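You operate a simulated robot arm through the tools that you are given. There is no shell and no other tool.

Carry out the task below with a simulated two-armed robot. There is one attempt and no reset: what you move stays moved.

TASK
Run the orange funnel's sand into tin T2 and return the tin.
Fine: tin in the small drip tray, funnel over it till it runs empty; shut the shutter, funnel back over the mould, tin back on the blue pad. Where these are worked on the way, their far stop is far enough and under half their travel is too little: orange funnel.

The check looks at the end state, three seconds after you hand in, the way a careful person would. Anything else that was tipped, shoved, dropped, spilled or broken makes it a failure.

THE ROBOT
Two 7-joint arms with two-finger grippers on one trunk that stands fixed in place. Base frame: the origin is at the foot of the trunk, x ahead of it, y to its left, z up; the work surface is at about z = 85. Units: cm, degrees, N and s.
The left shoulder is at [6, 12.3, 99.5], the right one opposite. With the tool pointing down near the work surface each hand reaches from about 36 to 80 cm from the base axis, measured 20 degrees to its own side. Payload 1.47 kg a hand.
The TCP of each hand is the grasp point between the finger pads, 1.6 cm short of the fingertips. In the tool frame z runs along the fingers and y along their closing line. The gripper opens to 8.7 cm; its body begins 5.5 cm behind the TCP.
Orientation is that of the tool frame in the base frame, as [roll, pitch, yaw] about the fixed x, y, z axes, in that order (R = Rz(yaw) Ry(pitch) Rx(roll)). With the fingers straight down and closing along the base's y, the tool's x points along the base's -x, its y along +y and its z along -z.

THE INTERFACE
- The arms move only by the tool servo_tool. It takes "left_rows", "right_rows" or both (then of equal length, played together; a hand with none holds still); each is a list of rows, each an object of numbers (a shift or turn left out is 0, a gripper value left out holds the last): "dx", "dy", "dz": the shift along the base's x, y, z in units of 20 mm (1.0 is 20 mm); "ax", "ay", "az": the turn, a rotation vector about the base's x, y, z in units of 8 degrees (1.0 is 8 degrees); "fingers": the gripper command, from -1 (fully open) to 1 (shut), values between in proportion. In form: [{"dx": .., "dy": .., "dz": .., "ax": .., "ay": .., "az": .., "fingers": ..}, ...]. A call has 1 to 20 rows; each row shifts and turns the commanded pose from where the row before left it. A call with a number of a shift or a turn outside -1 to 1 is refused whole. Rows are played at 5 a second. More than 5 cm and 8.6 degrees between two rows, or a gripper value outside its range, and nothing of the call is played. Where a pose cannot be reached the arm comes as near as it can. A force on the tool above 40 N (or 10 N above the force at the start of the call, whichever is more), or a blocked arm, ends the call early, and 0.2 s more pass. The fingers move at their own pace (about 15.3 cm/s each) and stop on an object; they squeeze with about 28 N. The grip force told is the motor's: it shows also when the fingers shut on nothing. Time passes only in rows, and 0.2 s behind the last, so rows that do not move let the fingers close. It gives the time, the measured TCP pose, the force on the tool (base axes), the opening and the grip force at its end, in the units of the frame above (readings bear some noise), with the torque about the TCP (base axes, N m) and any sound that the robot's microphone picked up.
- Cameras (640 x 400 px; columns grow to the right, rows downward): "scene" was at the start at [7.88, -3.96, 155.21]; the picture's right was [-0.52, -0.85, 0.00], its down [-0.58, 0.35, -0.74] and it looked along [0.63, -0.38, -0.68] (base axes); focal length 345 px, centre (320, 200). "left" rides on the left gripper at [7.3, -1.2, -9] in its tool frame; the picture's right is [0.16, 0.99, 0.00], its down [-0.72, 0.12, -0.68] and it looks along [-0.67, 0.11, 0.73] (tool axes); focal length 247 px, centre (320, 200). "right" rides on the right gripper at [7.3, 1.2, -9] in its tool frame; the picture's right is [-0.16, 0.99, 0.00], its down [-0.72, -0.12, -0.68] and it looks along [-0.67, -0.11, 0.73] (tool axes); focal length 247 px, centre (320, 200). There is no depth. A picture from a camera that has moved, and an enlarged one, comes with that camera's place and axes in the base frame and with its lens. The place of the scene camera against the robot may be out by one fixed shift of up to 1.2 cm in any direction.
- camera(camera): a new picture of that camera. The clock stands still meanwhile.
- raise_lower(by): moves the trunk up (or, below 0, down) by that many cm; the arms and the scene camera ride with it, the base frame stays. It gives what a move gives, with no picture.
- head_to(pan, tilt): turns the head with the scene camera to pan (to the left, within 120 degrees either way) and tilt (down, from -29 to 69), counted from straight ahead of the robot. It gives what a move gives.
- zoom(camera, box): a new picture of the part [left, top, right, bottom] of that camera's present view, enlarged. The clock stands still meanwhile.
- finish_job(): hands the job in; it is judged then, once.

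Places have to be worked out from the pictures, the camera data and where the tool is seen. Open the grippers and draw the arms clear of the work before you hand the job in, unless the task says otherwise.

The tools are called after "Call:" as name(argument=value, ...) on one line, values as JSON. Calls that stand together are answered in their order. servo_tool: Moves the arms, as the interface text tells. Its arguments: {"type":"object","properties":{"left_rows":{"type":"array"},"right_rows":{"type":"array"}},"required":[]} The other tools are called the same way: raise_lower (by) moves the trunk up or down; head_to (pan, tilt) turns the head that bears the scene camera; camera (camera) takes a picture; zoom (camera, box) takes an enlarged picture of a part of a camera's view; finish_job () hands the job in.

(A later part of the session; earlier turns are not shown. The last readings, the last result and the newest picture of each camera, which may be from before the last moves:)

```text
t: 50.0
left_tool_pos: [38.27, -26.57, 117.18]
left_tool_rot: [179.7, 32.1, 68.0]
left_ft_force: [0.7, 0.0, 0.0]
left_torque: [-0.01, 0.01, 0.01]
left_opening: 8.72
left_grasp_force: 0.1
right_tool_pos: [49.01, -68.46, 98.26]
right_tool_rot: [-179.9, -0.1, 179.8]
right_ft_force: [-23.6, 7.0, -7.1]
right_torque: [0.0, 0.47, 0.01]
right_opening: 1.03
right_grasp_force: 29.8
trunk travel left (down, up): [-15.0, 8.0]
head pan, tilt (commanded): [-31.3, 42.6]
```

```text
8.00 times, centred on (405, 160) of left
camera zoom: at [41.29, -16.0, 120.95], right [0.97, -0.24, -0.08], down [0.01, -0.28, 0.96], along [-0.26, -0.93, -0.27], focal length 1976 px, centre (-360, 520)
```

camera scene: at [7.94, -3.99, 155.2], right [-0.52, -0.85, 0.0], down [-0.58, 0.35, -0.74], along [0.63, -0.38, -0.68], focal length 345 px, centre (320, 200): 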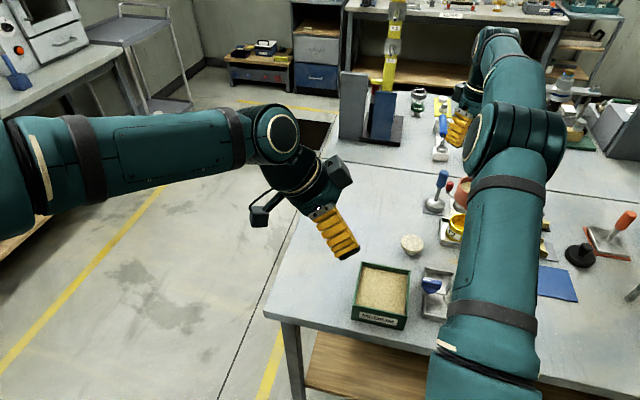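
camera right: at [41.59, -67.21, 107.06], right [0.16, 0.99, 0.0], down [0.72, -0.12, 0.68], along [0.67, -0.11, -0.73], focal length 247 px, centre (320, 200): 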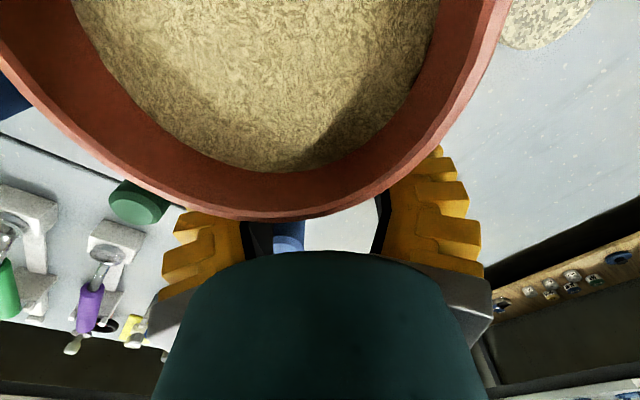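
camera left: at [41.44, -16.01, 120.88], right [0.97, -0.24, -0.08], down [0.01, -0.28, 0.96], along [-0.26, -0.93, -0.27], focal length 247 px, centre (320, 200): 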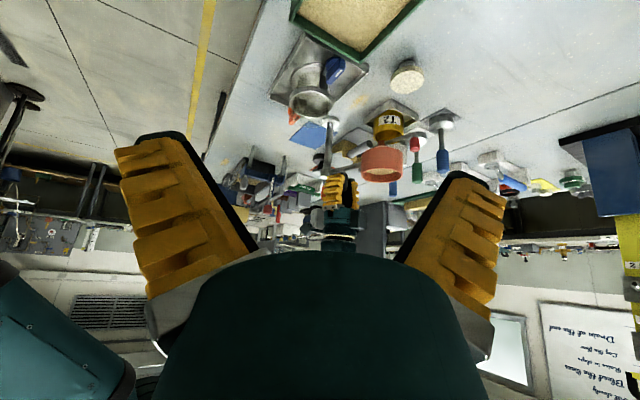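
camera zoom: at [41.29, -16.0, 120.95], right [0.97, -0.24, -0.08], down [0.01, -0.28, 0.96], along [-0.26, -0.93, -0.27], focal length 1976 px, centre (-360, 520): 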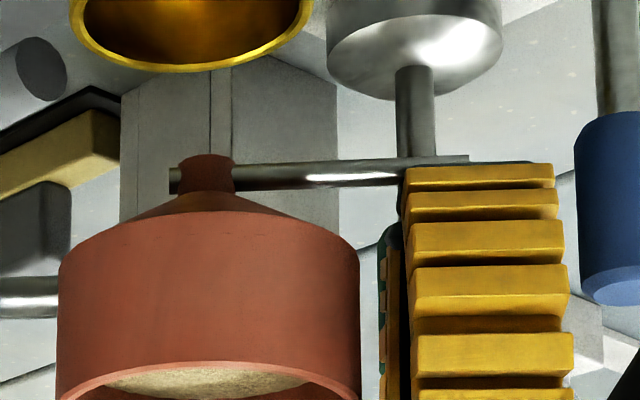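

Blocked outward too (23.6 N). Relaxing and testing a small move toward +y.

Call:
servo_tool(right_rows=[{"dx": -0.1}, {"dx": -0.1}, {"dy": 0.1}, {"dy": 0.1}, {}])

Call:
zoom(camera="left", box=[370, 135, 440, 185])

```text
t: 51.2
left_tool_pos: [38.46, -26.59, 117.1]
left_tool_rot: [179.8, 32.0, 68.0]
left_ft_force: [0.2, -0.5, 0.4]
left_torque: [-0.03, -0.02, -0.01]
left_opening: 8.69
left_grasp_force: 0.0
right_tool_pos: [48.94, -67.97, 98.26]
right_tool_rot: [-180.0, 0.3, 180.0]
right_ft_force: [-4.5, -1.4, -2.7]
right_torque: [-0.03, -0.17, 0.11]
right_opening: 0.95
right_grasp_force: 29.9
trunk travel left (down, up): [-15.0, 8.0]
head pan, tilt (commanded): [-31.3, 42.6]
```

```text
8.00 times, centred on (405, 160) of left
camera zoom: at [41.44, -16.04, 120.89], right [0.97, -0.24, -0.08], down [0.01, -0.28, 0.96], along [-0.26, -0.93, -0.27], focal length 1976 px, centre (-360, 520)
```

zoom: 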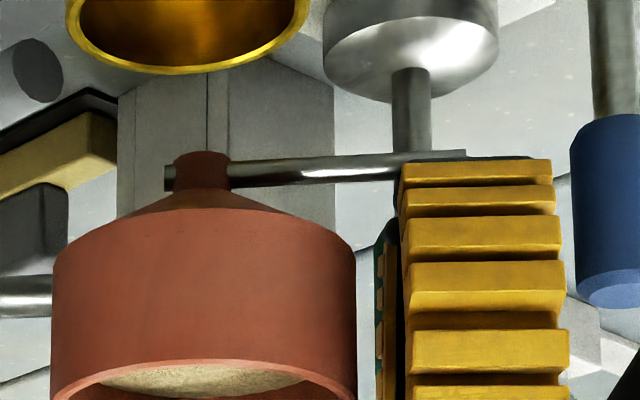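

Toward +y the whole arm swings slightly (1.4 N) rather than the lever. Going back to neutral against the stop and testing a small inward push (-x).

Call:
servo_tool(right_rows=[{"dy": -0.1}, {"dy": -0.1}, {"dx": -0.08}, {"dx": -0.08}, {}])

Call:
zoom(camera="left", box=[370, 135, 440, 185])

```text
t: 52.4
left_tool_pos: [38.67, -26.55, 117.02]
left_tool_rot: [180.0, 32.1, 68.3]
left_ft_force: [-0.2, 0.8, 0.5]
left_torque: [-0.01, 0.0, 0.0]
left_opening: 8.68
left_grasp_force: 0.1
right_tool_pos: [48.93, -68.22, 98.25]
right_tool_rot: [-179.9, 0.2, 180.0]
right_ft_force: [17.0, 1.5, -3.2]
right_torque: [-0.01, -0.42, 0.02]
right_opening: 0.91
right_grasp_force: 29.9
trunk travel left (down, up): [-15.0, 8.0]
head pan, tilt (commanded): [-31.3, 42.6]
```

```text
8.00 times, centred on (405, 160) of left
camera zoom: at [41.65, -16.02, 120.81], right [0.97, -0.24, -0.08], down [0.01, -0.28, 0.96], along [-0.26, -0.93, -0.27], focal length 1976 px, centre (-360, 520)
```

zoom: 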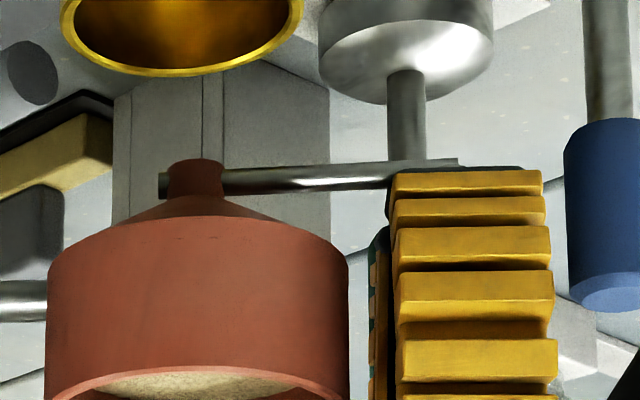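

Inward is blocked as well, so it is not a slide; the rod running through the spout looks like a valve axle turned by the upright knob. I'll relax and test tipping the knob about the rod axis (toward +y) by a few degrees.

Call:
servo_tool(right_rows=[{"dx": 0.08}, {"dx": 0.08}, {}, {"ax": -0.4, "dy": 0.053}, {"ax": -0.4, "dy": 0.053}, {}])

Call:
zoom(camera="left", box=[370, 135, 440, 185])

```text
t: 53.8
left_tool_pos: [38.61, -26.46, 117.13]
left_tool_rot: [179.9, 31.9, 68.1]
left_ft_force: [0.6, 0.8, 0.2]
left_torque: [-0.01, 0.01, 0.01]
left_opening: 8.68
left_grasp_force: 0.1
right_tool_pos: [48.94, -68.13, 98.46]
right_tool_rot: [-173.5, -0.1, 179.9]
right_ft_force: [6.9, -0.1, 4.9]
right_torque: [0.38, 0.06, 0.03]
right_opening: 0.7
right_grasp_force: 29.6
trunk travel left (down, up): [-15.0, 8.0]
head pan, tilt (commanded): [-31.3, 42.6]
```

```text
8.00 times, centred on (405, 160) of left
camera zoom: at [41.51, -15.96, 120.87], right [0.97, -0.24, -0.08], down [0.01, -0.28, 0.96], along [-0.26, -0.93, -0.27], focal length 1976 px, centre (-360, 520)
```

zoom: 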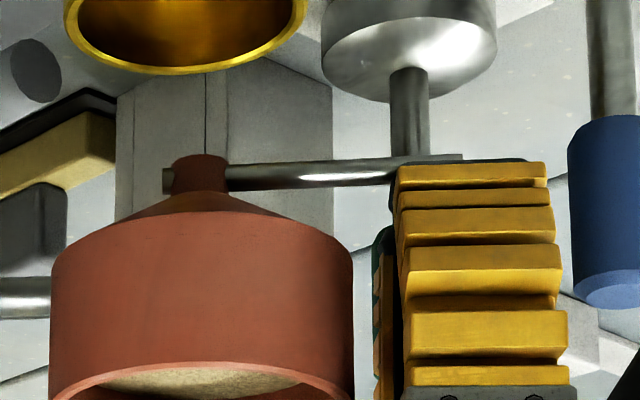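

The tip test met 0.38 N·m; I need to see whether it is yielding or rigid. I'll release the knob, lift slightly and look at it from the left camera.

Call:
servo_tool(right_rows=[{"ax": 0.4, "dy": -0.053}, {"ax": 0.4, "dy": -0.053}, {"fingers": 0.2}, {"fingers": 0.0}, {}, {"dz": 1}, {"dz": 1}, {"dz": 1}])

Call:
zoom(camera="left", box=[370, 135, 440, 185])

Call:
camera(camera="right")

```text
t: 55.6
left_tool_pos: [38.63, -26.54, 117.19]
left_tool_rot: [179.8, 32.1, 68.1]
left_ft_force: [0.0, 0.0, 0.0]
left_torque: [-0.02, 0.0, -0.02]
left_opening: 8.69
left_grasp_force: 0.1
right_tool_pos: [49.09, -68.33, 104.21]
right_tool_rot: [-180.0, 0.0, 179.9]
right_ft_force: [-0.3, 0.1, -0.2]
right_torque: [0.0, 0.02, 0.02]
right_opening: 4.92
right_grasp_force: 3.8
trunk travel left (down, up): [-15.0, 8.0]
head pan, tilt (commanded): [-31.3, 42.6]
```

```text
8.00 times, centred on (405, 160) of left
camera zoom: at [41.45, -15.98, 120.9], right [0.97, -0.24, -0.08], down [0.01, -0.28, 0.96], along [-0.26, -0.93, -0.27], focal length 1976 px, centre (-360, 520)
```

zoom: 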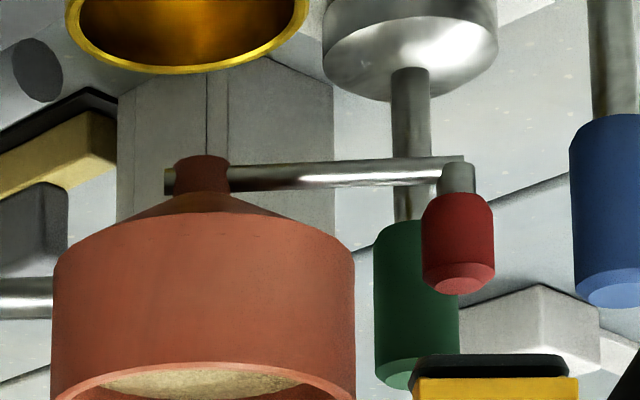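

```text
taken
camera right: at [41.71, -67.16, 113.06], right [0.16, 0.99, 0.0], down [0.72, -0.12, 0.68], along [0.67, -0.11, -0.73], focal length 247 px, centre (320, 200)
```

right: 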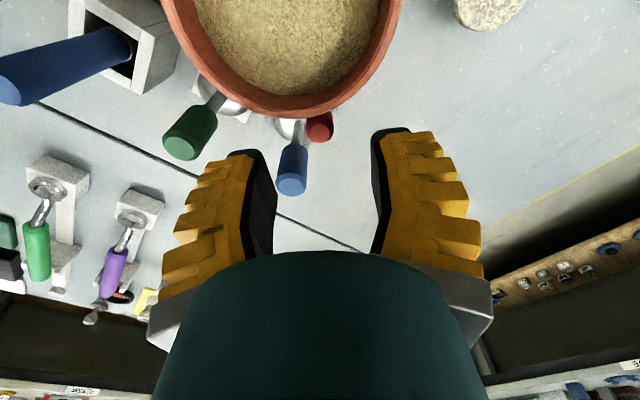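

The knob is unchanged: upright, lever still in line. The remaining candidate is a lever hinged about the spout's vertical axis, opening toward +y; turning the hand rigidly about the spout should work it without swinging the arm. Regripping the knob.

Call:
servo_tool(right_rows=[{"dy": -0.03, "dz": -1}, {"dz": -1}, {"dz": -1}, {"dz": -0.1}, {"fingers": 0.5}, {"fingers": 1.0}, {}, {}])

```text
t: 57.4
left_tool_pos: [38.51, -26.53, 117.15]
left_tool_rot: [179.9, 32.0, 68.1]
left_ft_force: [-0.2, -0.2, 0.0]
left_torque: [0.02, 0.02, 0.03]
left_opening: 8.69
left_grasp_force: 0.1
right_tool_pos: [49.05, -68.31, 97.81]
right_tool_rot: [179.9, 0.0, 179.9]
right_ft_force: [-0.6, -0.4, -1.5]
right_torque: [0.0, 0.05, 0.02]
right_opening: 1.06
right_grasp_force: 30.2
trunk travel left (down, up): [-15.0, 8.0]
head pan, tilt (commanded): [-31.3, 42.6]
```

Rotating the gripped knob about the spout axis by 12° CCW (three 4° steps), keeping the grip rigid.

Call:
servo_tool(right_rows=[{"dx": -0.0153, "dy": 0.2303, "az": 0.5}, {"dx": -0.0313, "dy": 0.2286, "az": 0.5}, {"dx": -0.0472, "dy": 0.2259, "az": 0.5}, {}])

Call:
zoom(camera="left", box=[360, 130, 440, 190])

```text
t: 58.4
left_tool_pos: [38.44, -26.64, 117.05]
left_tool_rot: [180.0, 32.1, 68.1]
left_ft_force: [-0.1, -0.1, -0.3]
left_torque: [-0.02, -0.03, 0.01]
left_opening: 8.69
left_grasp_force: 0.1
right_tool_pos: [48.9, -66.93, 97.96]
right_tool_rot: [179.9, 0.0, -168.1]
right_ft_force: [-1.7, -0.3, -8.4]
right_torque: [-0.03, 0.13, -0.02]
right_opening: 1.03
right_grasp_force: 30.3
trunk travel left (down, up): [-15.0, 8.0]
head pan, tilt (commanded): [-31.3, 42.6]
```

```text
6.67 times, centred on (400, 160) of left
camera zoom: at [41.51, -16.07, 120.85], right [0.97, -0.24, -0.08], down [0.01, -0.28, 0.96], along [-0.26, -0.93, -0.27], focal length 1646 px, centre (-213, 467)
```

zoom: 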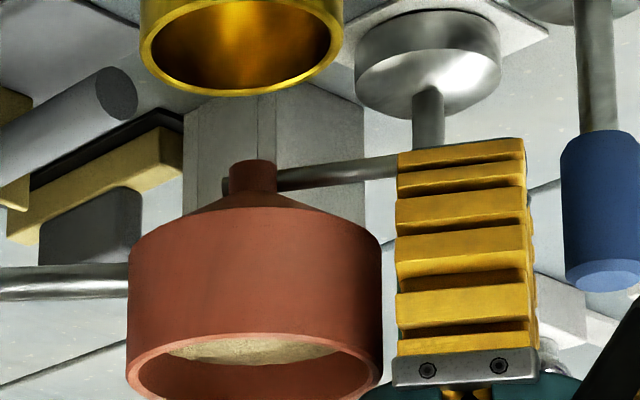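

The lever is turning while the funnel stays put: it is a hinge about the spout opening toward +y. Continuing another 16°.

Call:
servo_tool(right_rows=[{"dx": -0.0628, "dy": 0.2221, "az": 0.5}, {"dx": -0.0782, "dy": 0.2171, "az": 0.5}, {"dx": -0.0931, "dy": 0.2112, "az": 0.5}, {"dx": -0.1076, "dy": 0.2041, "az": 0.5}, {}])

Call:
zoom(camera="left", box=[360, 120, 440, 180])

Call:
camera(camera="right")

```text
t: 59.6
left_tool_pos: [38.61, -26.63, 117.04]
left_tool_rot: [179.8, 32.0, 68.0]
left_ft_force: [-0.5, 0.1, -0.8]
left_torque: [0.02, 0.02, -0.02]
left_opening: 8.7
left_grasp_force: 0.1
right_tool_pos: [48.27, -65.26, 97.87]
right_tool_rot: [179.9, 0.0, -151.9]
right_ft_force: [6.3, 0.6, -9.6]
right_torque: [0.08, -0.2, 0.15]
right_opening: 0.92
right_grasp_force: 30.3
trunk travel left (down, up): [-15.0, 8.0]
head pan, tilt (commanded): [-31.3, 42.6]
```

```text
6.67 times, centred on (400, 150) of left
camera zoom: at [41.59, -16.07, 120.82], right [0.97, -0.24, -0.08], down [0.01, -0.28, 0.96], along [-0.26, -0.93, -0.27], focal length 1646 px, centre (-213, 533)
```

zoom: 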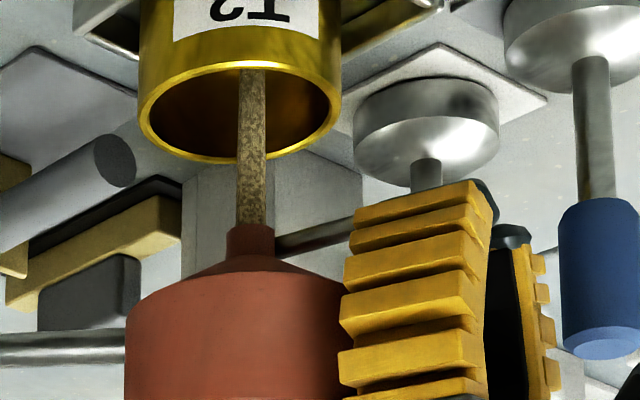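

```text
taken
camera right: at [41.17, -67.65, 106.89], right [-0.32, 0.95, 0.0], down [0.69, 0.24, 0.68], along [0.64, 0.22, -0.73], focal length 247 px, centre (320, 200)
```

right: 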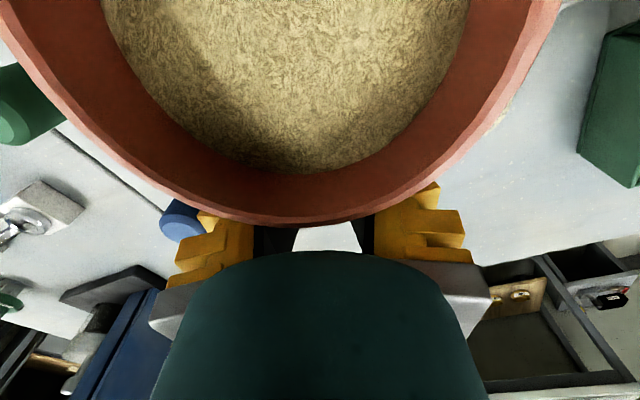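

Sand is running into the tin, right in its middle. I'll open further toward the far stop, watching forces.

Call:
servo_tool(right_rows=[{"dx": -0.1216, "dy": 0.1962, "az": 0.5}, {"dx": -0.135, "dy": 0.1872, "az": 0.5}, {"dx": -0.1477, "dy": 0.1773, "az": 0.5}, {"dx": -0.1597, "dy": 0.1666, "az": 0.5}])

Call:
zoom(camera="left", box=[350, 100, 450, 180])

```text
t: 60.6
left_tool_pos: [38.8, -26.67, 116.91]
left_tool_rot: [179.8, 32.1, 68.3]
left_ft_force: [0.1, 0.3, 0.0]
left_torque: [0.0, -0.01, -0.01]
left_opening: 8.7
left_grasp_force: 0.1
right_tool_pos: [47.45, -63.66, 98.04]
right_tool_rot: [-179.9, 0.1, -135.9]
right_ft_force: [18.1, 6.0, -1.4]
right_torque: [0.23, -0.26, -0.15]
right_opening: 0.77
right_grasp_force: 30.3
trunk travel left (down, up): [-15.0, 8.0]
head pan, tilt (commanded): [-31.3, 42.6]
```

```text
5.00 times, centred on (400, 140) of left
camera zoom: at [41.67, -15.95, 120.82], right [0.97, -0.24, -0.08], down [0.01, -0.28, 0.96], along [-0.26, -0.93, -0.26], focal length 1235 px, centre (-80, 500)
```

zoom: 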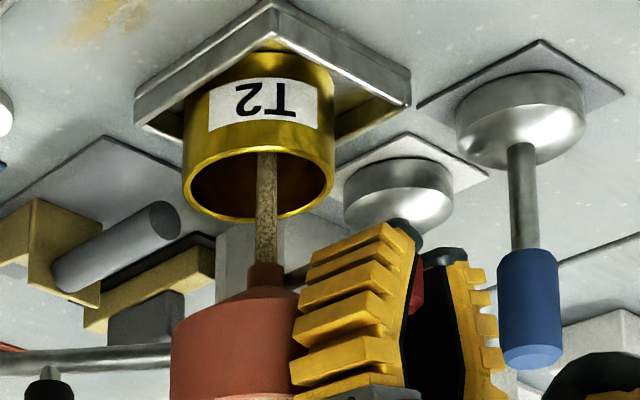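

Force rose to 19 N radially and the funnel crept about 0.9 cm off its stop (stream still inside the tin). I'll swing everything gently back toward the stop, keeping the lever open.

Call:
servo_tool(right_rows=[{"dx": 0.06, "dy": -0.15, "az": -0.11}, {"dx": 0.05, "dy": -0.15, "az": -0.11}, {"dx": 0.04, "dy": -0.15, "az": -0.11}])

Call:
zoom(camera="left", box=[350, 100, 450, 180])

Call:
camera(camera="right")

```text
t: 61.4
left_tool_pos: [38.89, -26.62, 117.1]
left_tool_rot: [179.9, 32.1, 68.2]
left_ft_force: [-0.2, 0.2, 0.6]
left_torque: [0.01, -0.02, -0.01]
left_opening: 8.7
left_grasp_force: 0.0
right_tool_pos: [47.66, -64.74, 98.07]
right_tool_rot: [-180.0, 0.0, -138.6]
right_ft_force: [24.2, 5.1, 0.2]
right_torque: [0.29, -0.37, 0.03]
right_opening: 0.78
right_grasp_force: 30.2
trunk travel left (down, up): [-15.0, 8.0]
head pan, tilt (commanded): [-31.3, 42.6]
```

```text
5.00 times, centred on (400, 140) of left
camera zoom: at [41.7, -15.95, 120.8], right [0.97, -0.24, -0.08], down [0.01, -0.28, 0.96], along [-0.26, -0.93, -0.26], focal length 1235 px, centre (-80, 500)
```

zoom: 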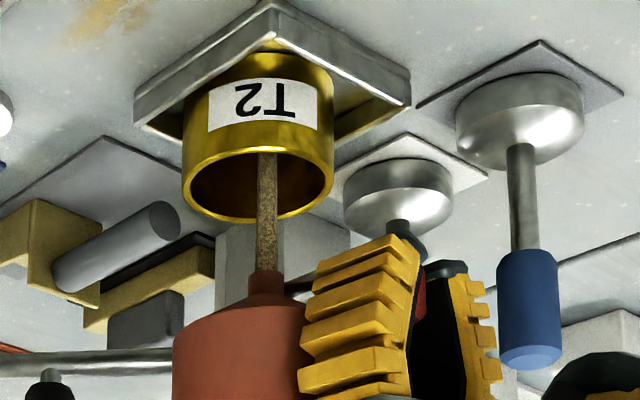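

```text
taken
camera right: at [41.27, -68.58, 106.97], right [-0.53, 0.85, 0.0], down [0.62, 0.39, 0.68], along [0.58, 0.36, -0.73], focal length 247 px, centre (320, 200)
```

right: 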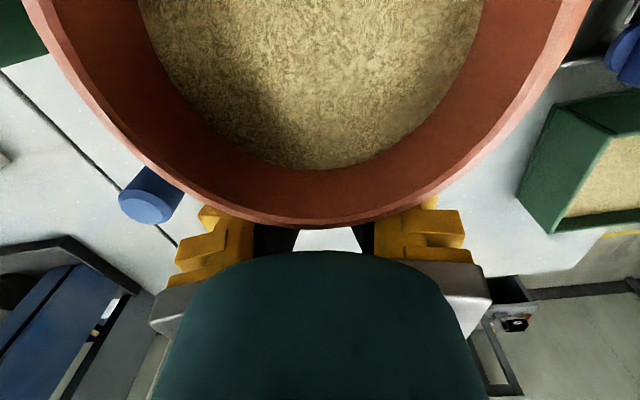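

Funnel is back near its stop; I'll relax the +x load on the hand.

Call:
servo_tool(right_rows=[{"dx": 0.11, "dy": 0.02}, {"dx": 0.09, "dy": 0.02}, {}, {}, {}])

Call:
zoom(camera="left", box=[350, 100, 450, 180])

Call:
camera(camera="right")

```text
t: 62.6
left_tool_pos: [38.5, -26.67, 117.12]
left_tool_rot: [180.0, 32.0, 68.2]
left_ft_force: [0.0, -0.2, -0.1]
left_torque: [-0.03, 0.03, 0.01]
left_opening: 8.7
left_grasp_force: 0.1
right_tool_pos: [47.69, -64.76, 98.05]
right_tool_rot: [179.9, 0.0, -138.8]
right_ft_force: [2.5, 0.3, -3.9]
right_torque: [-0.08, -0.02, 0.01]
right_opening: 0.77
right_grasp_force: 29.7
trunk travel left (down, up): [-15.0, 8.0]
head pan, tilt (commanded): [-31.3, 42.6]
```

```text
5.00 times, centred on (400, 140) of left
camera zoom: at [41.52, -16.04, 120.85], right [0.97, -0.24, -0.08], down [0.01, -0.28, 0.96], along [-0.26, -0.93, -0.27], focal length 1235 px, centre (-80, 500)
```

zoom: 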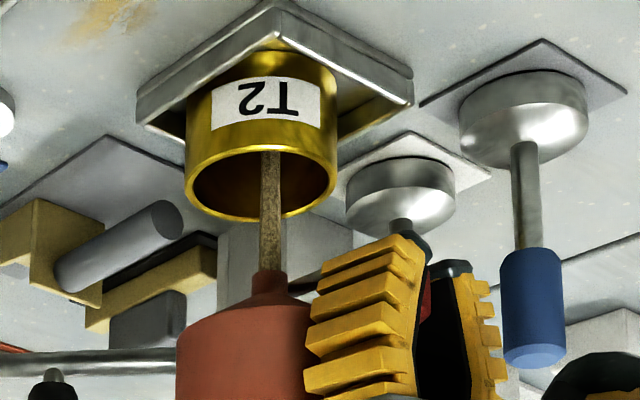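

```text
taken
camera right: at [41.34, -68.69, 107.0], right [-0.53, 0.85, 0.0], down [0.62, 0.39, 0.68], along [0.57, 0.36, -0.73], focal length 247 px, centre (320, 200)
```

right: 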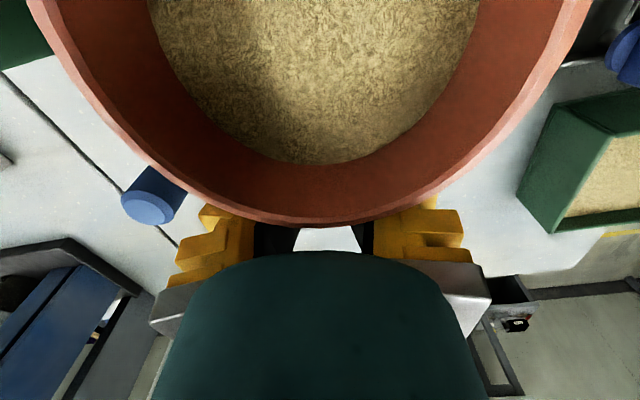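

Forces are relaxed, sand level is sinking. Waiting while it runs.

Call:
servo_tool(right_rows=[{}, {}, {}, {}, {}, {}, {}, {}, {}, {}, {}, {}, {}, {}, {}, {}, {}, {}, {}, {}])

Call:
zoom(camera="left", box=[350, 100, 450, 180])

Call:
camera(camera="right")

```text
t: 66.8
left_tool_pos: [38.55, -26.6, 117.06]
left_tool_rot: [179.9, 32.1, 68.1]
left_ft_force: [-0.1, 0.2, -0.4]
left_torque: [-0.02, -0.03, -0.01]
left_opening: 8.72
left_grasp_force: 0.1
right_tool_pos: [47.82, -64.81, 98.08]
right_tool_rot: [179.9, 0.0, -138.6]
right_ft_force: [-3.7, -1.0, -9.5]
right_torque: [-0.04, 0.02, -0.04]
right_opening: 0.69
right_grasp_force: 29.8
trunk travel left (down, up): [-15.0, 8.0]
head pan, tilt (commanded): [-31.3, 42.6]
```

```text
5.00 times, centred on (400, 140) of left
camera zoom: at [41.48, -16.08, 120.86], right [0.97, -0.24, -0.08], down [0.01, -0.28, 0.96], along [-0.26, -0.93, -0.27], focal length 1235 px, centre (-80, 500)
```

zoom: 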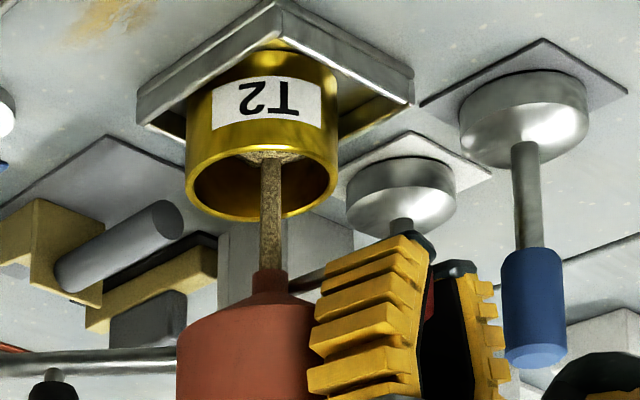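

```text
taken
camera right: at [41.41, -68.68, 107.03], right [-0.53, 0.85, 0.0], down [0.62, 0.39, 0.68], along [0.58, 0.36, -0.73], focal length 247 px, centre (320, 200)
```

right: 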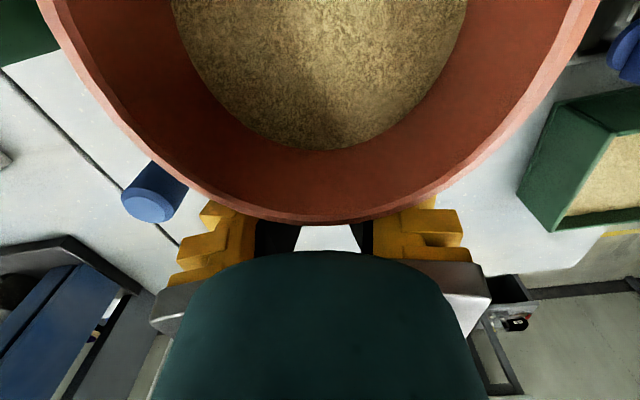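

Flow continues; grip is creeping on the knob, so I'll open the fingers slightly (hand in place) and see that the shutter stays open while waiting.

Call:
servo_tool(right_rows=[{"fingers": 0.6}, {"fingers": 0.3}, {"fingers": 0.1}, {}, {}, {}, {}, {}, {}, {}, {}, {}, {}, {}, {}])

Call:
zoom(camera="left", box=[350, 100, 450, 180])

Call:
camera(camera="right")

```text
t: 70.0
left_tool_pos: [38.55, -26.69, 117.09]
left_tool_rot: [179.8, 32.0, 68.0]
left_ft_force: [0.5, 0.4, -0.2]
left_torque: [-0.03, 0.0, 0.0]
left_opening: 8.73
left_grasp_force: 0.1
right_tool_pos: [47.64, -64.69, 98.21]
right_tool_rot: [180.0, 0.0, -138.5]
right_ft_force: [-0.5, 0.4, 0.3]
right_torque: [0.0, 0.0, -0.03]
right_opening: 4.48
right_grasp_force: 4.5
trunk travel left (down, up): [-15.0, 8.0]
head pan, tilt (commanded): [-31.3, 42.6]
```

```text
5.00 times, centred on (400, 140) of left
camera zoom: at [41.47, -16.0, 120.88], right [0.97, -0.24, -0.08], down [0.01, -0.28, 0.96], along [-0.26, -0.93, -0.27], focal length 1235 px, centre (-80, 500)
```

zoom: 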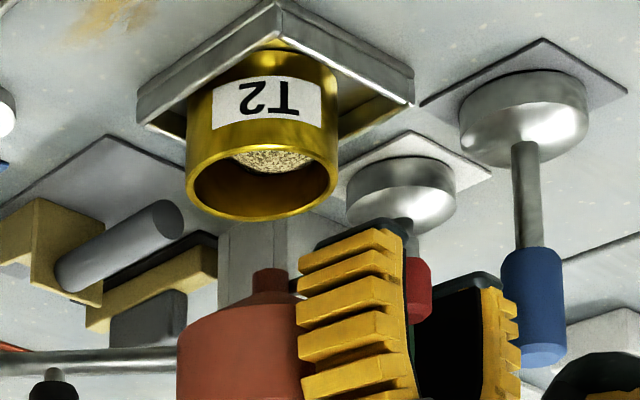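

```text
taken
camera right: at [41.4, -68.61, 107.09], right [-0.53, 0.85, 0.0], down [0.62, 0.39, 0.68], along [0.58, 0.36, -0.73], focal length 247 px, centre (320, 200)
```

right: 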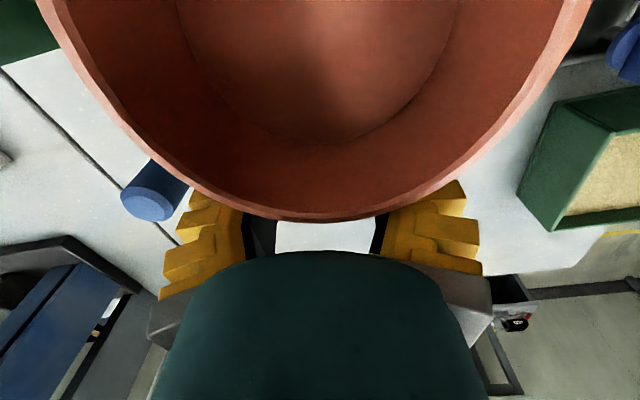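

The stream has stopped, the tin holds sand, and the funnel interior looks bare. Zooming to confirm it's empty.

Call:
zoom(camera="right", box=[180, 0, 460, 150])

Call:
zoom(camera="left", box=[380, 130, 440, 170])

```text
2.29 times, centred on (320, 75) of right
camera zoom: at [41.4, -68.61, 107.09], right [-0.53, 0.85, 0.0], down [0.62, 0.39, 0.68], along [0.58, 0.36, -0.73], focal length 564 px, centre (320, 486)
```

zoom: 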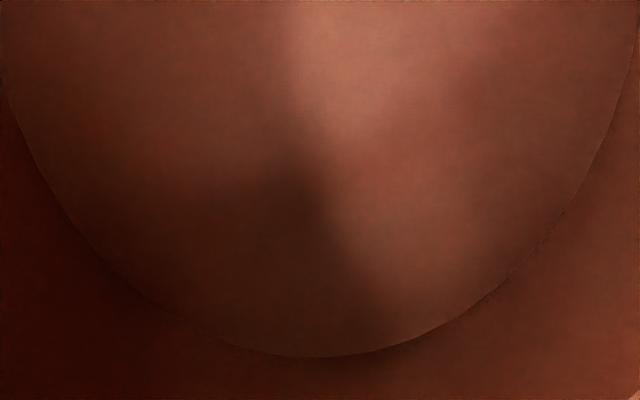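

```text
10.00 times, centred on (410, 150) of left
camera zoom: at [41.47, -16.0, 120.88], right [0.97, -0.24, -0.08], down [0.01, -0.28, 0.96], along [-0.26, -0.93, -0.27], focal length 2470 px, centre (-580, 700)
```

zoom: 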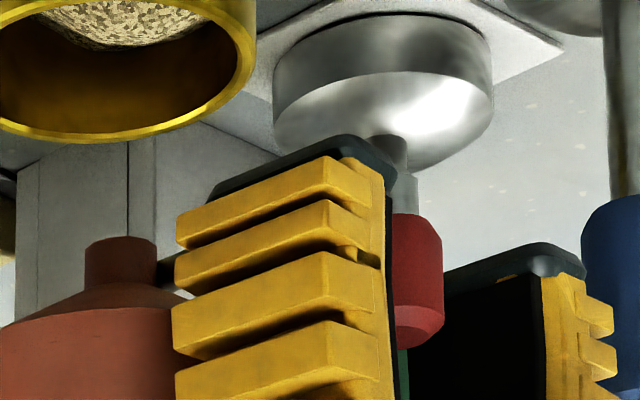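

The funnel is empty. Now gripping the knob again and turning the lever back clockwise about the spout to shut it.

Call:
servo_tool(right_rows=[{"dx": 0.05, "dy": 0.03, "dz": -0.08, "fingers": 0.5}, {"fingers": 1.0}, {}, {}, {"dx": 0.1285, "dy": -0.1891, "az": -0.5}, {"dx": 0.115, "dy": -0.1976, "az": -0.5}, {"dx": 0.1009, "dy": -0.2051, "az": -0.5}, {"dx": 0.0864, "dy": -0.2116, "az": -0.5}])

Call:
zoom(camera="left", box=[360, 120, 440, 180])

```text
t: 71.8
left_tool_pos: [38.45, -26.53, 117.28]
left_tool_rot: [179.8, 32.0, 68.1]
left_ft_force: [-0.6, 0.3, -0.2]
left_torque: [-0.04, 0.01, 0.0]
left_opening: 8.68
left_grasp_force: 0.0
right_tool_pos: [48.62, -66.26, 97.97]
right_tool_rot: [-180.0, 0.0, -154.9]
right_ft_force: [-8.9, -1.3, 0.4]
right_torque: [-0.1, 0.14, -0.11]
right_opening: 1.0
right_grasp_force: 29.9
trunk travel left (down, up): [-15.0, 8.0]
head pan, tilt (commanded): [-31.3, 42.6]
```

```text
6.67 times, centred on (400, 150) of left
camera zoom: at [41.38, -16.01, 120.91], right [0.97, -0.24, -0.08], down [0.01, -0.28, 0.96], along [-0.26, -0.93, -0.27], focal length 1646 px, centre (-213, 533)
```

zoom: 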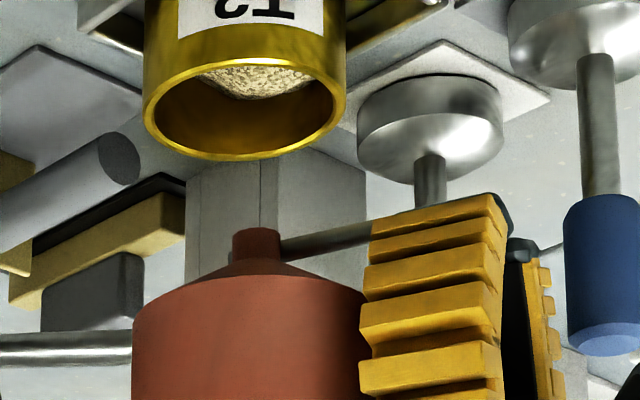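

Lever is turning back smoothly. Continuing to the shut stop.

Call:
servo_tool(right_rows=[{"dx": 0.02, "dy": -0.2172, "az": -0.5}, {"dx": 0.0561, "dy": -0.2216, "az": -0.5}, {"dx": 0.0405, "dy": -0.225, "az": -0.5}, {"dx": 0.0247, "dy": -0.2273, "az": -0.5}, {}])

Call:
zoom(camera="left", box=[370, 135, 440, 185])

```text
t: 73.0
left_tool_pos: [38.46, -26.6, 117.17]
left_tool_rot: [179.8, 32.0, 68.1]
left_ft_force: [-0.6, -0.1, -0.1]
left_torque: [-0.01, 0.04, -0.05]
left_opening: 8.68
left_grasp_force: 0.1
right_tool_pos: [48.94, -68.08, 97.87]
right_tool_rot: [-179.9, 0.1, -170.9]
right_ft_force: [-5.7, 3.2, 4.6]
right_torque: [0.07, 0.01, -0.24]
right_opening: 0.98
right_grasp_force: 29.9
trunk travel left (down, up): [-15.0, 8.0]
head pan, tilt (commanded): [-31.3, 42.6]
```

```text
8.00 times, centred on (405, 160) of left
camera zoom: at [41.38, -15.93, 120.93], right [0.97, -0.24, -0.08], down [0.01, -0.28, 0.96], along [-0.26, -0.93, -0.27], focal length 1976 px, centre (-360, 520)
```

zoom: 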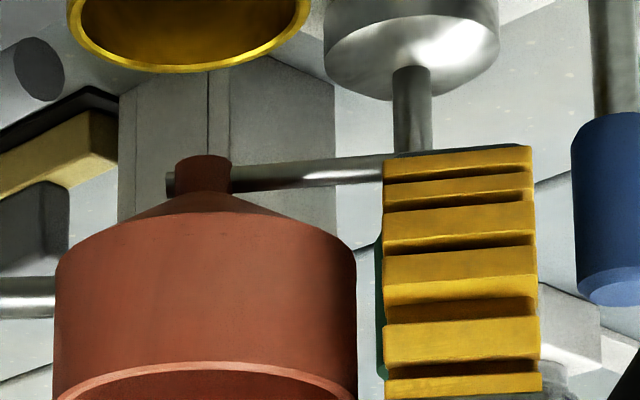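

Nearly shut; pressing the last bit toward -y to the stop.

Call:
servo_tool(right_rows=[{"dx": 0.0, "dy": -0.12, "az": -0.4}, {"dy": -0.12, "az": -0.4}, {"dy": -0.1, "az": -0.3}, {"dy": -0.05}, {}])

Call:
zoom(camera="left", box=[370, 135, 440, 185])

```text
t: 74.2
left_tool_pos: [38.36, -26.37, 117.13]
left_tool_rot: [179.8, 32.1, 68.1]
left_ft_force: [-0.8, -0.3, 0.4]
left_torque: [0.04, -0.01, -0.02]
left_opening: 8.68
left_grasp_force: 0.1
right_tool_pos: [48.98, -68.56, 97.97]
right_tool_rot: [179.8, 0.0, -179.5]
right_ft_force: [-1.1, 20.7, -0.7]
right_torque: [0.05, -0.28, -0.05]
right_opening: 0.91
right_grasp_force: 29.7
trunk travel left (down, up): [-15.0, 8.0]
head pan, tilt (commanded): [-31.3, 42.6]
```

```text
8.00 times, centred on (405, 160) of left
camera zoom: at [41.46, -15.8, 120.91], right [0.97, -0.24, -0.08], down [0.01, -0.28, 0.96], along [-0.26, -0.93, -0.26], focal length 1976 px, centre (-360, 520)
```

zoom: 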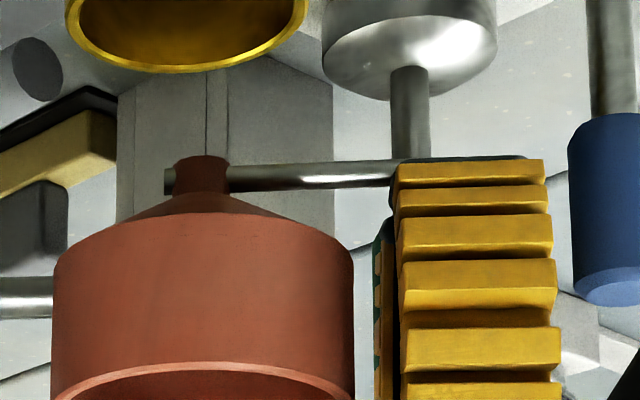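

Solid stop at 20.7 N, lever in line again: shut. Relaxing, opening and lifting off to check.

Call:
servo_tool(right_rows=[{"dy": 0.1}, {"dy": 0.1}, {"fingers": 0.5}, {"fingers": 0.0}, {}, {"dz": 0.7}, {"dz": 1}, {"dz": 1}, {"dz": 1}, {"dz": 1}, {"dz": 1}, {"dz": 1}, {"dz": 1}])

Call:
zoom(camera="left", box=[330, 80, 470, 210])

Call:
zoom(camera="right", box=[200, 0, 440, 160])

Call:
camera(camera="scene")

```text
t: 77.0
left_tool_pos: [38.59, -26.51, 117.16]
left_tool_rot: [179.8, 32.0, 68.0]
left_ft_force: [-0.7, 0.7, 0.0]
left_torque: [0.01, -0.01, 0.0]
left_opening: 8.7
left_grasp_force: 0.0
right_tool_pos: [48.71, -68.31, 113.62]
right_tool_rot: [180.0, 0.0, -179.5]
right_ft_force: [-0.7, -0.4, 0.0]
right_torque: [0.03, 0.02, -0.01]
right_opening: 4.91
right_grasp_force: 4.1
trunk travel left (down, up): [-15.0, 8.0]
head pan, tilt (commanded): [-31.3, 42.6]
```

```text
3.08 times, centred on (400, 145) of left
camera zoom: at [41.45, -15.99, 120.89], right [0.97, -0.24, -0.08], down [0.01, -0.28, 0.96], along [-0.26, -0.93, -0.27], focal length 760 px, centre (74, 369)
```

zoom: 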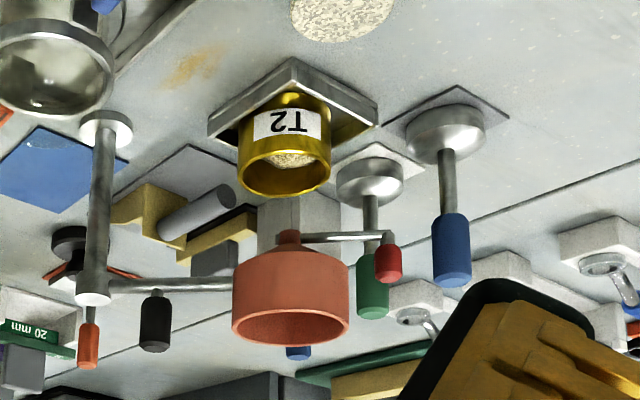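

```text
2.50 times, centred on (320, 80) of right
camera zoom: at [41.4, -67.36, 122.45], right [0.15, 0.99, 0.0], down [0.72, -0.11, 0.68], along [0.67, -0.1, -0.73], focal length 617 px, centre (320, 500)
```

zoom: 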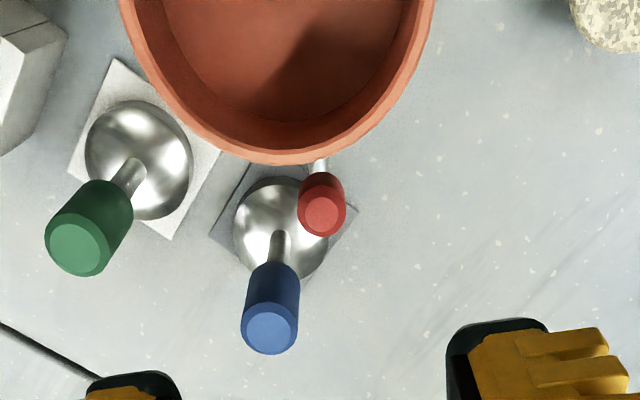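

```text
taken
camera scene: at [7.86, -3.94, 155.21], right [-0.52, -0.85, 0.0], down [-0.58, 0.35, -0.74], along [0.63, -0.38, -0.68], focal length 345 px, centre (320, 200)
```

scene: 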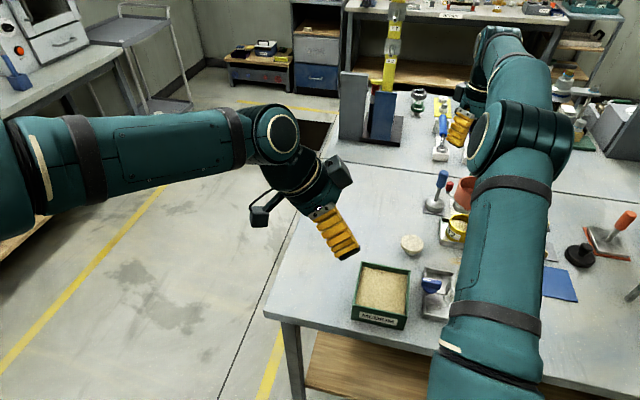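

Shutter is shut exactly as at the start, funnel empty, sand in the tin. Now back over the arm's handle to swing the funnel home.

Call:
servo_tool(right_rows=[{"dx": -0.878, "dy": -0.03}, {"dx": -0.878, "dy": -0.03}, {"dx": -0.878, "dy": -0.03}, {"dx": -0.878, "dy": -0.03}, {"dx": -0.878, "dy": -0.03}, {"dx": -0.878, "dy": -0.03}, {"dx": -0.878, "dy": -0.03}, {"dx": -0.878, "dy": -0.03, "az": -0.06}, {"dx": -0.878, "dy": -0.03}, {}])

Call:
zoom(camera="right", box=[240, 0, 400, 200])

```text
t: 79.2
left_tool_pos: [38.58, -26.45, 117.17]
left_tool_rot: [179.9, 32.0, 68.0]
left_ft_force: [0.1, 0.5, 0.5]
left_torque: [0.02, 0.03, 0.02]
left_opening: 8.72
left_grasp_force: 0.1
right_tool_pos: [33.21, -69.01, 113.39]
right_tool_rot: [180.0, 0.1, -180.0]
right_ft_force: [-0.5, -0.3, -0.1]
right_torque: [0.01, 0.0, 0.04]
right_opening: 4.91
right_grasp_force: 4.1
trunk travel left (down, up): [-15.0, 8.0]
head pan, tilt (commanded): [-31.3, 42.6]
```

```text
2.00 times, centred on (320, 100) of right
camera zoom: at [25.73, -67.89, 122.18], right [0.16, 0.99, 0.0], down [0.72, -0.12, 0.68], along [0.67, -0.11, -0.73], focal length 494 px, centre (320, 400)
```

zoom: 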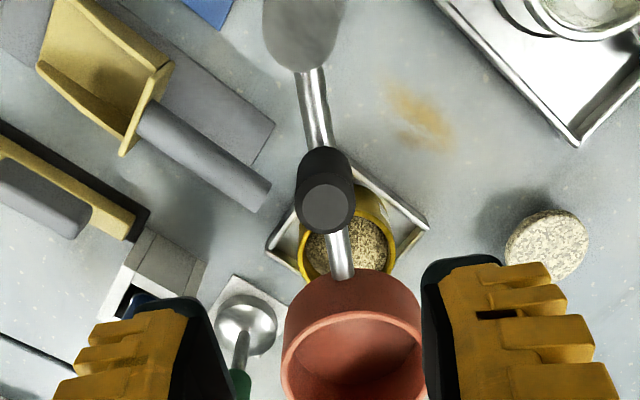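

Handle at ≈(33.0,-68.8), nothing spilled around the tray. Descending and gripping it.

Call:
servo_tool(right_rows=[{"dy": 0.05, "dz": -0.9}, {"dz": -0.9}, {"dz": -0.9}, {"dz": -0.9}, {"dz": -0.9}, {"dz": -0.8}, {"dz": -0.25}, {"fingers": 0.5}, {"fingers": 1.0}, {}, {}])

Call:
camera(camera="right")

```text
t: 81.6
left_tool_pos: [38.52, -26.48, 117.21]
left_tool_rot: [179.8, 32.0, 68.1]
left_ft_force: [-0.4, -0.1, 0.4]
left_torque: [0.02, 0.01, 0.01]
left_opening: 8.7
left_grasp_force: 0.1
right_tool_pos: [33.1, -68.73, 102.16]
right_tool_rot: [-180.0, -0.1, 179.8]
right_ft_force: [-9.7, 7.4, 1.8]
right_torque: [0.01, 0.3, 0.04]
right_opening: 1.37
right_grasp_force: 30.3
trunk travel left (down, up): [-15.0, 8.0]
head pan, tilt (commanded): [-31.3, 42.6]
```

```text
taken
camera right: at [25.65, -67.67, 111.16], right [0.16, 0.99, 0.0], down [0.72, -0.12, 0.68], along [0.67, -0.11, -0.73], focal length 247 px, centre (320, 200)
```

right: 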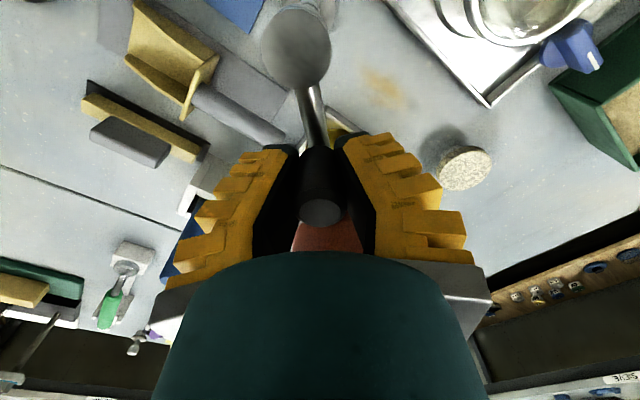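

Gripped. Swinging the funnel back counter-clockwise, first half with a slight radius trim.

Call:
servo_tool(right_rows=[{"dx": -0.08, "dy": 0.2016, "az": 0.5625}, {"dx": -0.0237, "dy": 0.2004, "az": 0.5625}, {"dx": -0.0394, "dy": 0.1979, "az": 0.5625}, {"dx": -0.0548, "dy": 0.1942, "az": 0.5625}, {"dx": -0.0699, "dy": 0.1893, "az": 0.5625}])

Call:
zoom(camera="left", box=[290, 80, 470, 210])

```text
t: 82.8
left_tool_pos: [38.42, -26.64, 117.16]
left_tool_rot: [179.9, 32.0, 68.1]
left_ft_force: [-0.8, 0.1, 0.7]
left_torque: [0.01, 0.0, 0.01]
left_opening: 8.69
left_grasp_force: 0.0
right_tool_pos: [32.46, -66.99, 102.17]
right_tool_rot: [-179.9, 0.0, -157.5]
right_ft_force: [-5.6, -8.2, 9.4]
right_torque: [-0.03, 0.01, 0.21]
right_opening: 1.19
right_grasp_force: 30.0
trunk travel left (down, up): [-15.0, 8.0]
head pan, tilt (commanded): [-31.3, 42.6]
```

```text
3.08 times, centred on (380, 145) of left
camera zoom: at [41.38, -16.02, 120.92], right [0.97, -0.24, -0.08], down [0.01, -0.28, 0.96], along [-0.26, -0.93, -0.27], focal length 760 px, centre (135, 369)
```

zoom: 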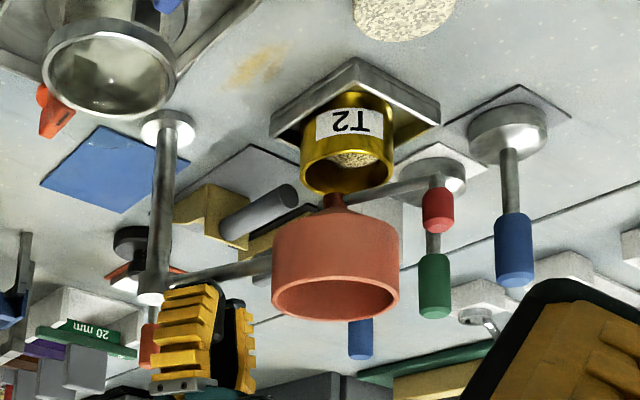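

The funnel follows. Continuing.

Call:
servo_tool(right_rows=[{"dx": -0.12, "dy": 0.165, "az": 0.5625}, {"dx": -0.0986, "dy": 0.1761, "az": 0.5625}, {"dx": -0.1121, "dy": 0.1678, "az": 0.5625}, {"dx": -0.125, "dy": 0.1585, "az": 0.5625}, {"dx": -0.137, "dy": 0.1482, "az": 0.5625}])

Call:
zoom(camera="left", box=[270, 80, 450, 210])

```text
t: 84.0
left_tool_pos: [38.53, -26.61, 117.08]
left_tool_rot: [179.8, 31.9, 68.1]
left_ft_force: [-0.2, 0.5, 1.3]
left_torque: [0.0, 0.02, 0.01]
left_opening: 8.68
left_grasp_force: 0.1
right_tool_pos: [31.3, -65.09, 102.26]
right_tool_rot: [179.9, 0.0, -135.0]
right_ft_force: [-3.1, -13.4, 8.3]
right_torque: [-0.02, -0.12, 0.23]
right_opening: 1.16
right_grasp_force: 29.6
trunk travel left (down, up): [-15.0, 8.0]
head pan, tilt (commanded): [-31.3, 42.6]
```

```text
3.08 times, centred on (360, 145) of left
camera zoom: at [41.41, -16.08, 120.89], right [0.97, -0.24, -0.08], down [0.01, -0.28, 0.96], along [-0.26, -0.93, -0.27], focal length 760 px, centre (197, 369)
```

zoom: 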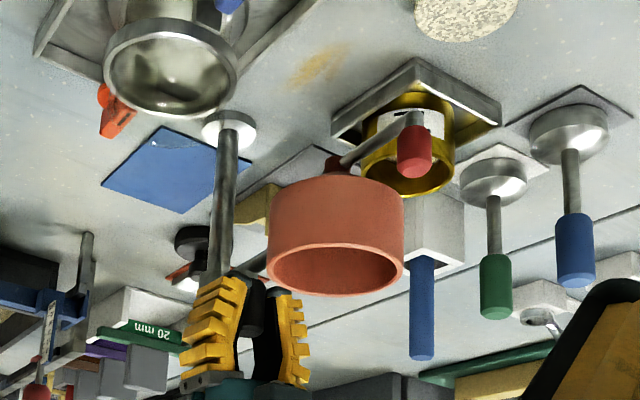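

Halfway; trimming the radius a bit more and continuing.

Call:
servo_tool(right_rows=[{"dx": -0.19, "dy": 0.08, "az": 0.5625}, {"dx": -0.1585, "dy": 0.115, "az": 0.5625}, {"dx": -0.1678, "dy": 0.1121, "az": 0.5625}, {"dx": -0.1761, "dy": 0.0986, "az": 0.5625}, {"dx": -0.1833, "dy": 0.0845, "az": 0.5625}])

Call:
zoom(camera="left", box=[250, 60, 430, 210])

```text
t: 85.2
left_tool_pos: [38.58, -26.65, 117.17]
left_tool_rot: [179.9, 32.0, 68.1]
left_ft_force: [0.2, -0.6, -0.2]
left_torque: [-0.06, -0.03, 0.03]
left_opening: 8.69
left_grasp_force: 0.0
right_tool_pos: [29.66, -64.28, 102.18]
right_tool_rot: [179.9, 0.0, -112.3]
right_ft_force: [0.2, -6.6, -1.2]
right_torque: [0.14, -0.14, 0.06]
right_opening: 1.18
right_grasp_force: 30.0
trunk travel left (down, up): [-15.0, 8.0]
head pan, tilt (commanded): [-31.3, 42.6]
```

```text
2.67 times, centred on (340, 135) of left
camera zoom: at [41.48, -16.09, 120.86], right [0.97, -0.24, -0.08], down [0.01, -0.28, 0.96], along [-0.26, -0.93, -0.27], focal length 659 px, centre (267, 373)
```

zoom: 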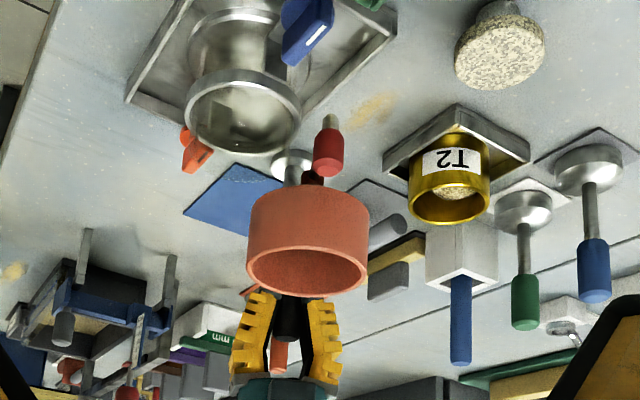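

At ≈21° from home. Continuing with smaller remaining steps.

Call:
servo_tool(right_rows=[{"dx": -0.1893, "dy": 0.0699, "az": 0.5625}, {"dx": -0.1942, "dy": 0.0548, "az": 0.5625}, {"dx": -0.1979, "dy": 0.0394, "az": 0.5625}, {"dx": -0.19, "dy": 0.0237, "az": 0.5625}, {}])

Call:
zoom(camera="left", box=[230, 40, 430, 210])

Call:
camera(camera="right")

```text
t: 86.4
left_tool_pos: [38.57, -26.73, 117.18]
left_tool_rot: [180.0, 31.9, 68.1]
left_ft_force: [-0.1, -1.1, 1.3]
left_torque: [0.04, -0.03, 0.0]
left_opening: 8.69
left_grasp_force: 0.0
right_tool_pos: [28.17, -63.92, 102.32]
right_tool_rot: [179.9, 0.1, -94.5]
right_ft_force: [0.0, -5.6, -9.6]
right_torque: [-0.32, -0.01, 0.08]
right_opening: 1.19
right_grasp_force: 30.7
trunk travel left (down, up): [-15.0, 8.0]
head pan, tilt (commanded): [-31.3, 42.6]
```

```text
2.35 times, centred on (330, 125) of left
camera zoom: at [41.5, -16.14, 120.84], right [0.97, -0.24, -0.08], down [0.01, -0.28, 0.96], along [-0.26, -0.93, -0.27], focal length 581 px, centre (296, 376)
```

zoom: 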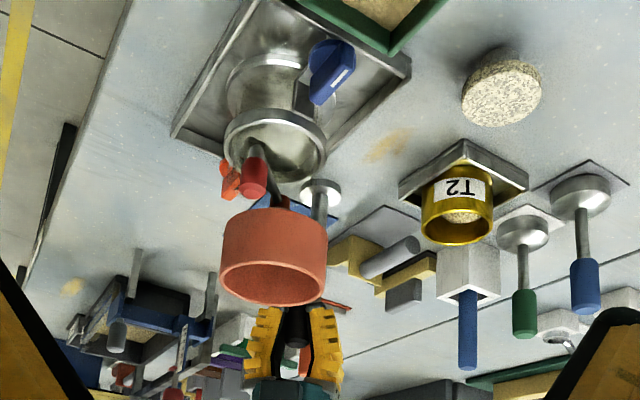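

```text
taken
camera right: at [26.29, -71.13, 111.15], right [-0.97, 0.23, 0.0], down [0.17, 0.71, 0.68], along [0.16, 0.66, -0.73], focal length 247 px, centre (320, 200)
```

right: 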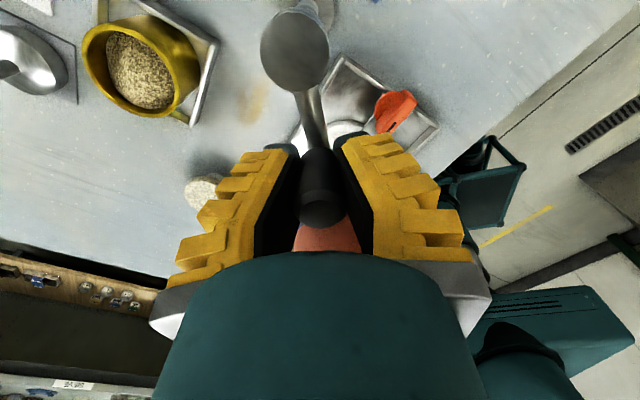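

≈4° left. Small final steps, then comparing with the original home picture.

Call:
servo_tool(right_rows=[{"dx": -0.1, "dy": 0.004, "az": 0.28}, {"dx": -0.1, "dy": 0.004, "az": 0.28}, {}])

Call:
zoom(camera="left", box=[260, 60, 400, 220])

```text
t: 87.2
left_tool_pos: [38.64, -26.78, 117.06]
left_tool_rot: [179.8, 32.0, 68.0]
left_ft_force: [-0.1, -0.6, 0.4]
left_torque: [0.0, 0.0, -0.02]
left_opening: 8.7
left_grasp_force: 0.1
right_tool_pos: [27.83, -63.92, 102.24]
right_tool_rot: [-180.0, 0.2, -89.9]
right_ft_force: [5.3, -3.2, -17.7]
right_torque: [-0.01, -0.03, 0.02]
right_opening: 1.07
right_grasp_force: 29.9
trunk travel left (down, up): [-15.0, 8.0]
head pan, tilt (commanded): [-31.3, 42.6]
```

```text
2.50 times, centred on (330, 140) of left
camera zoom: at [41.58, -16.17, 120.81], right [0.97, -0.24, -0.08], down [0.01, -0.28, 0.96], along [-0.26, -0.93, -0.27], focal length 617 px, centre (295, 350)
```

zoom: 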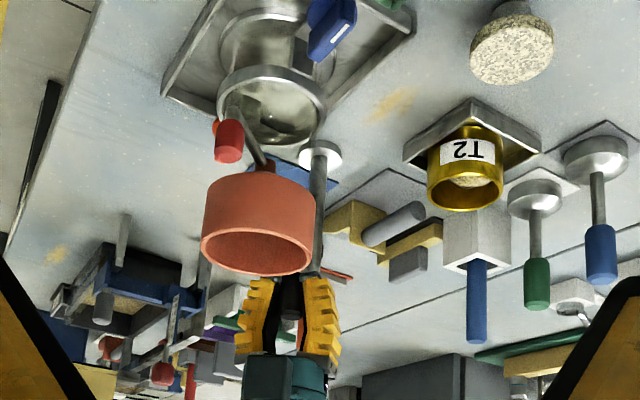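

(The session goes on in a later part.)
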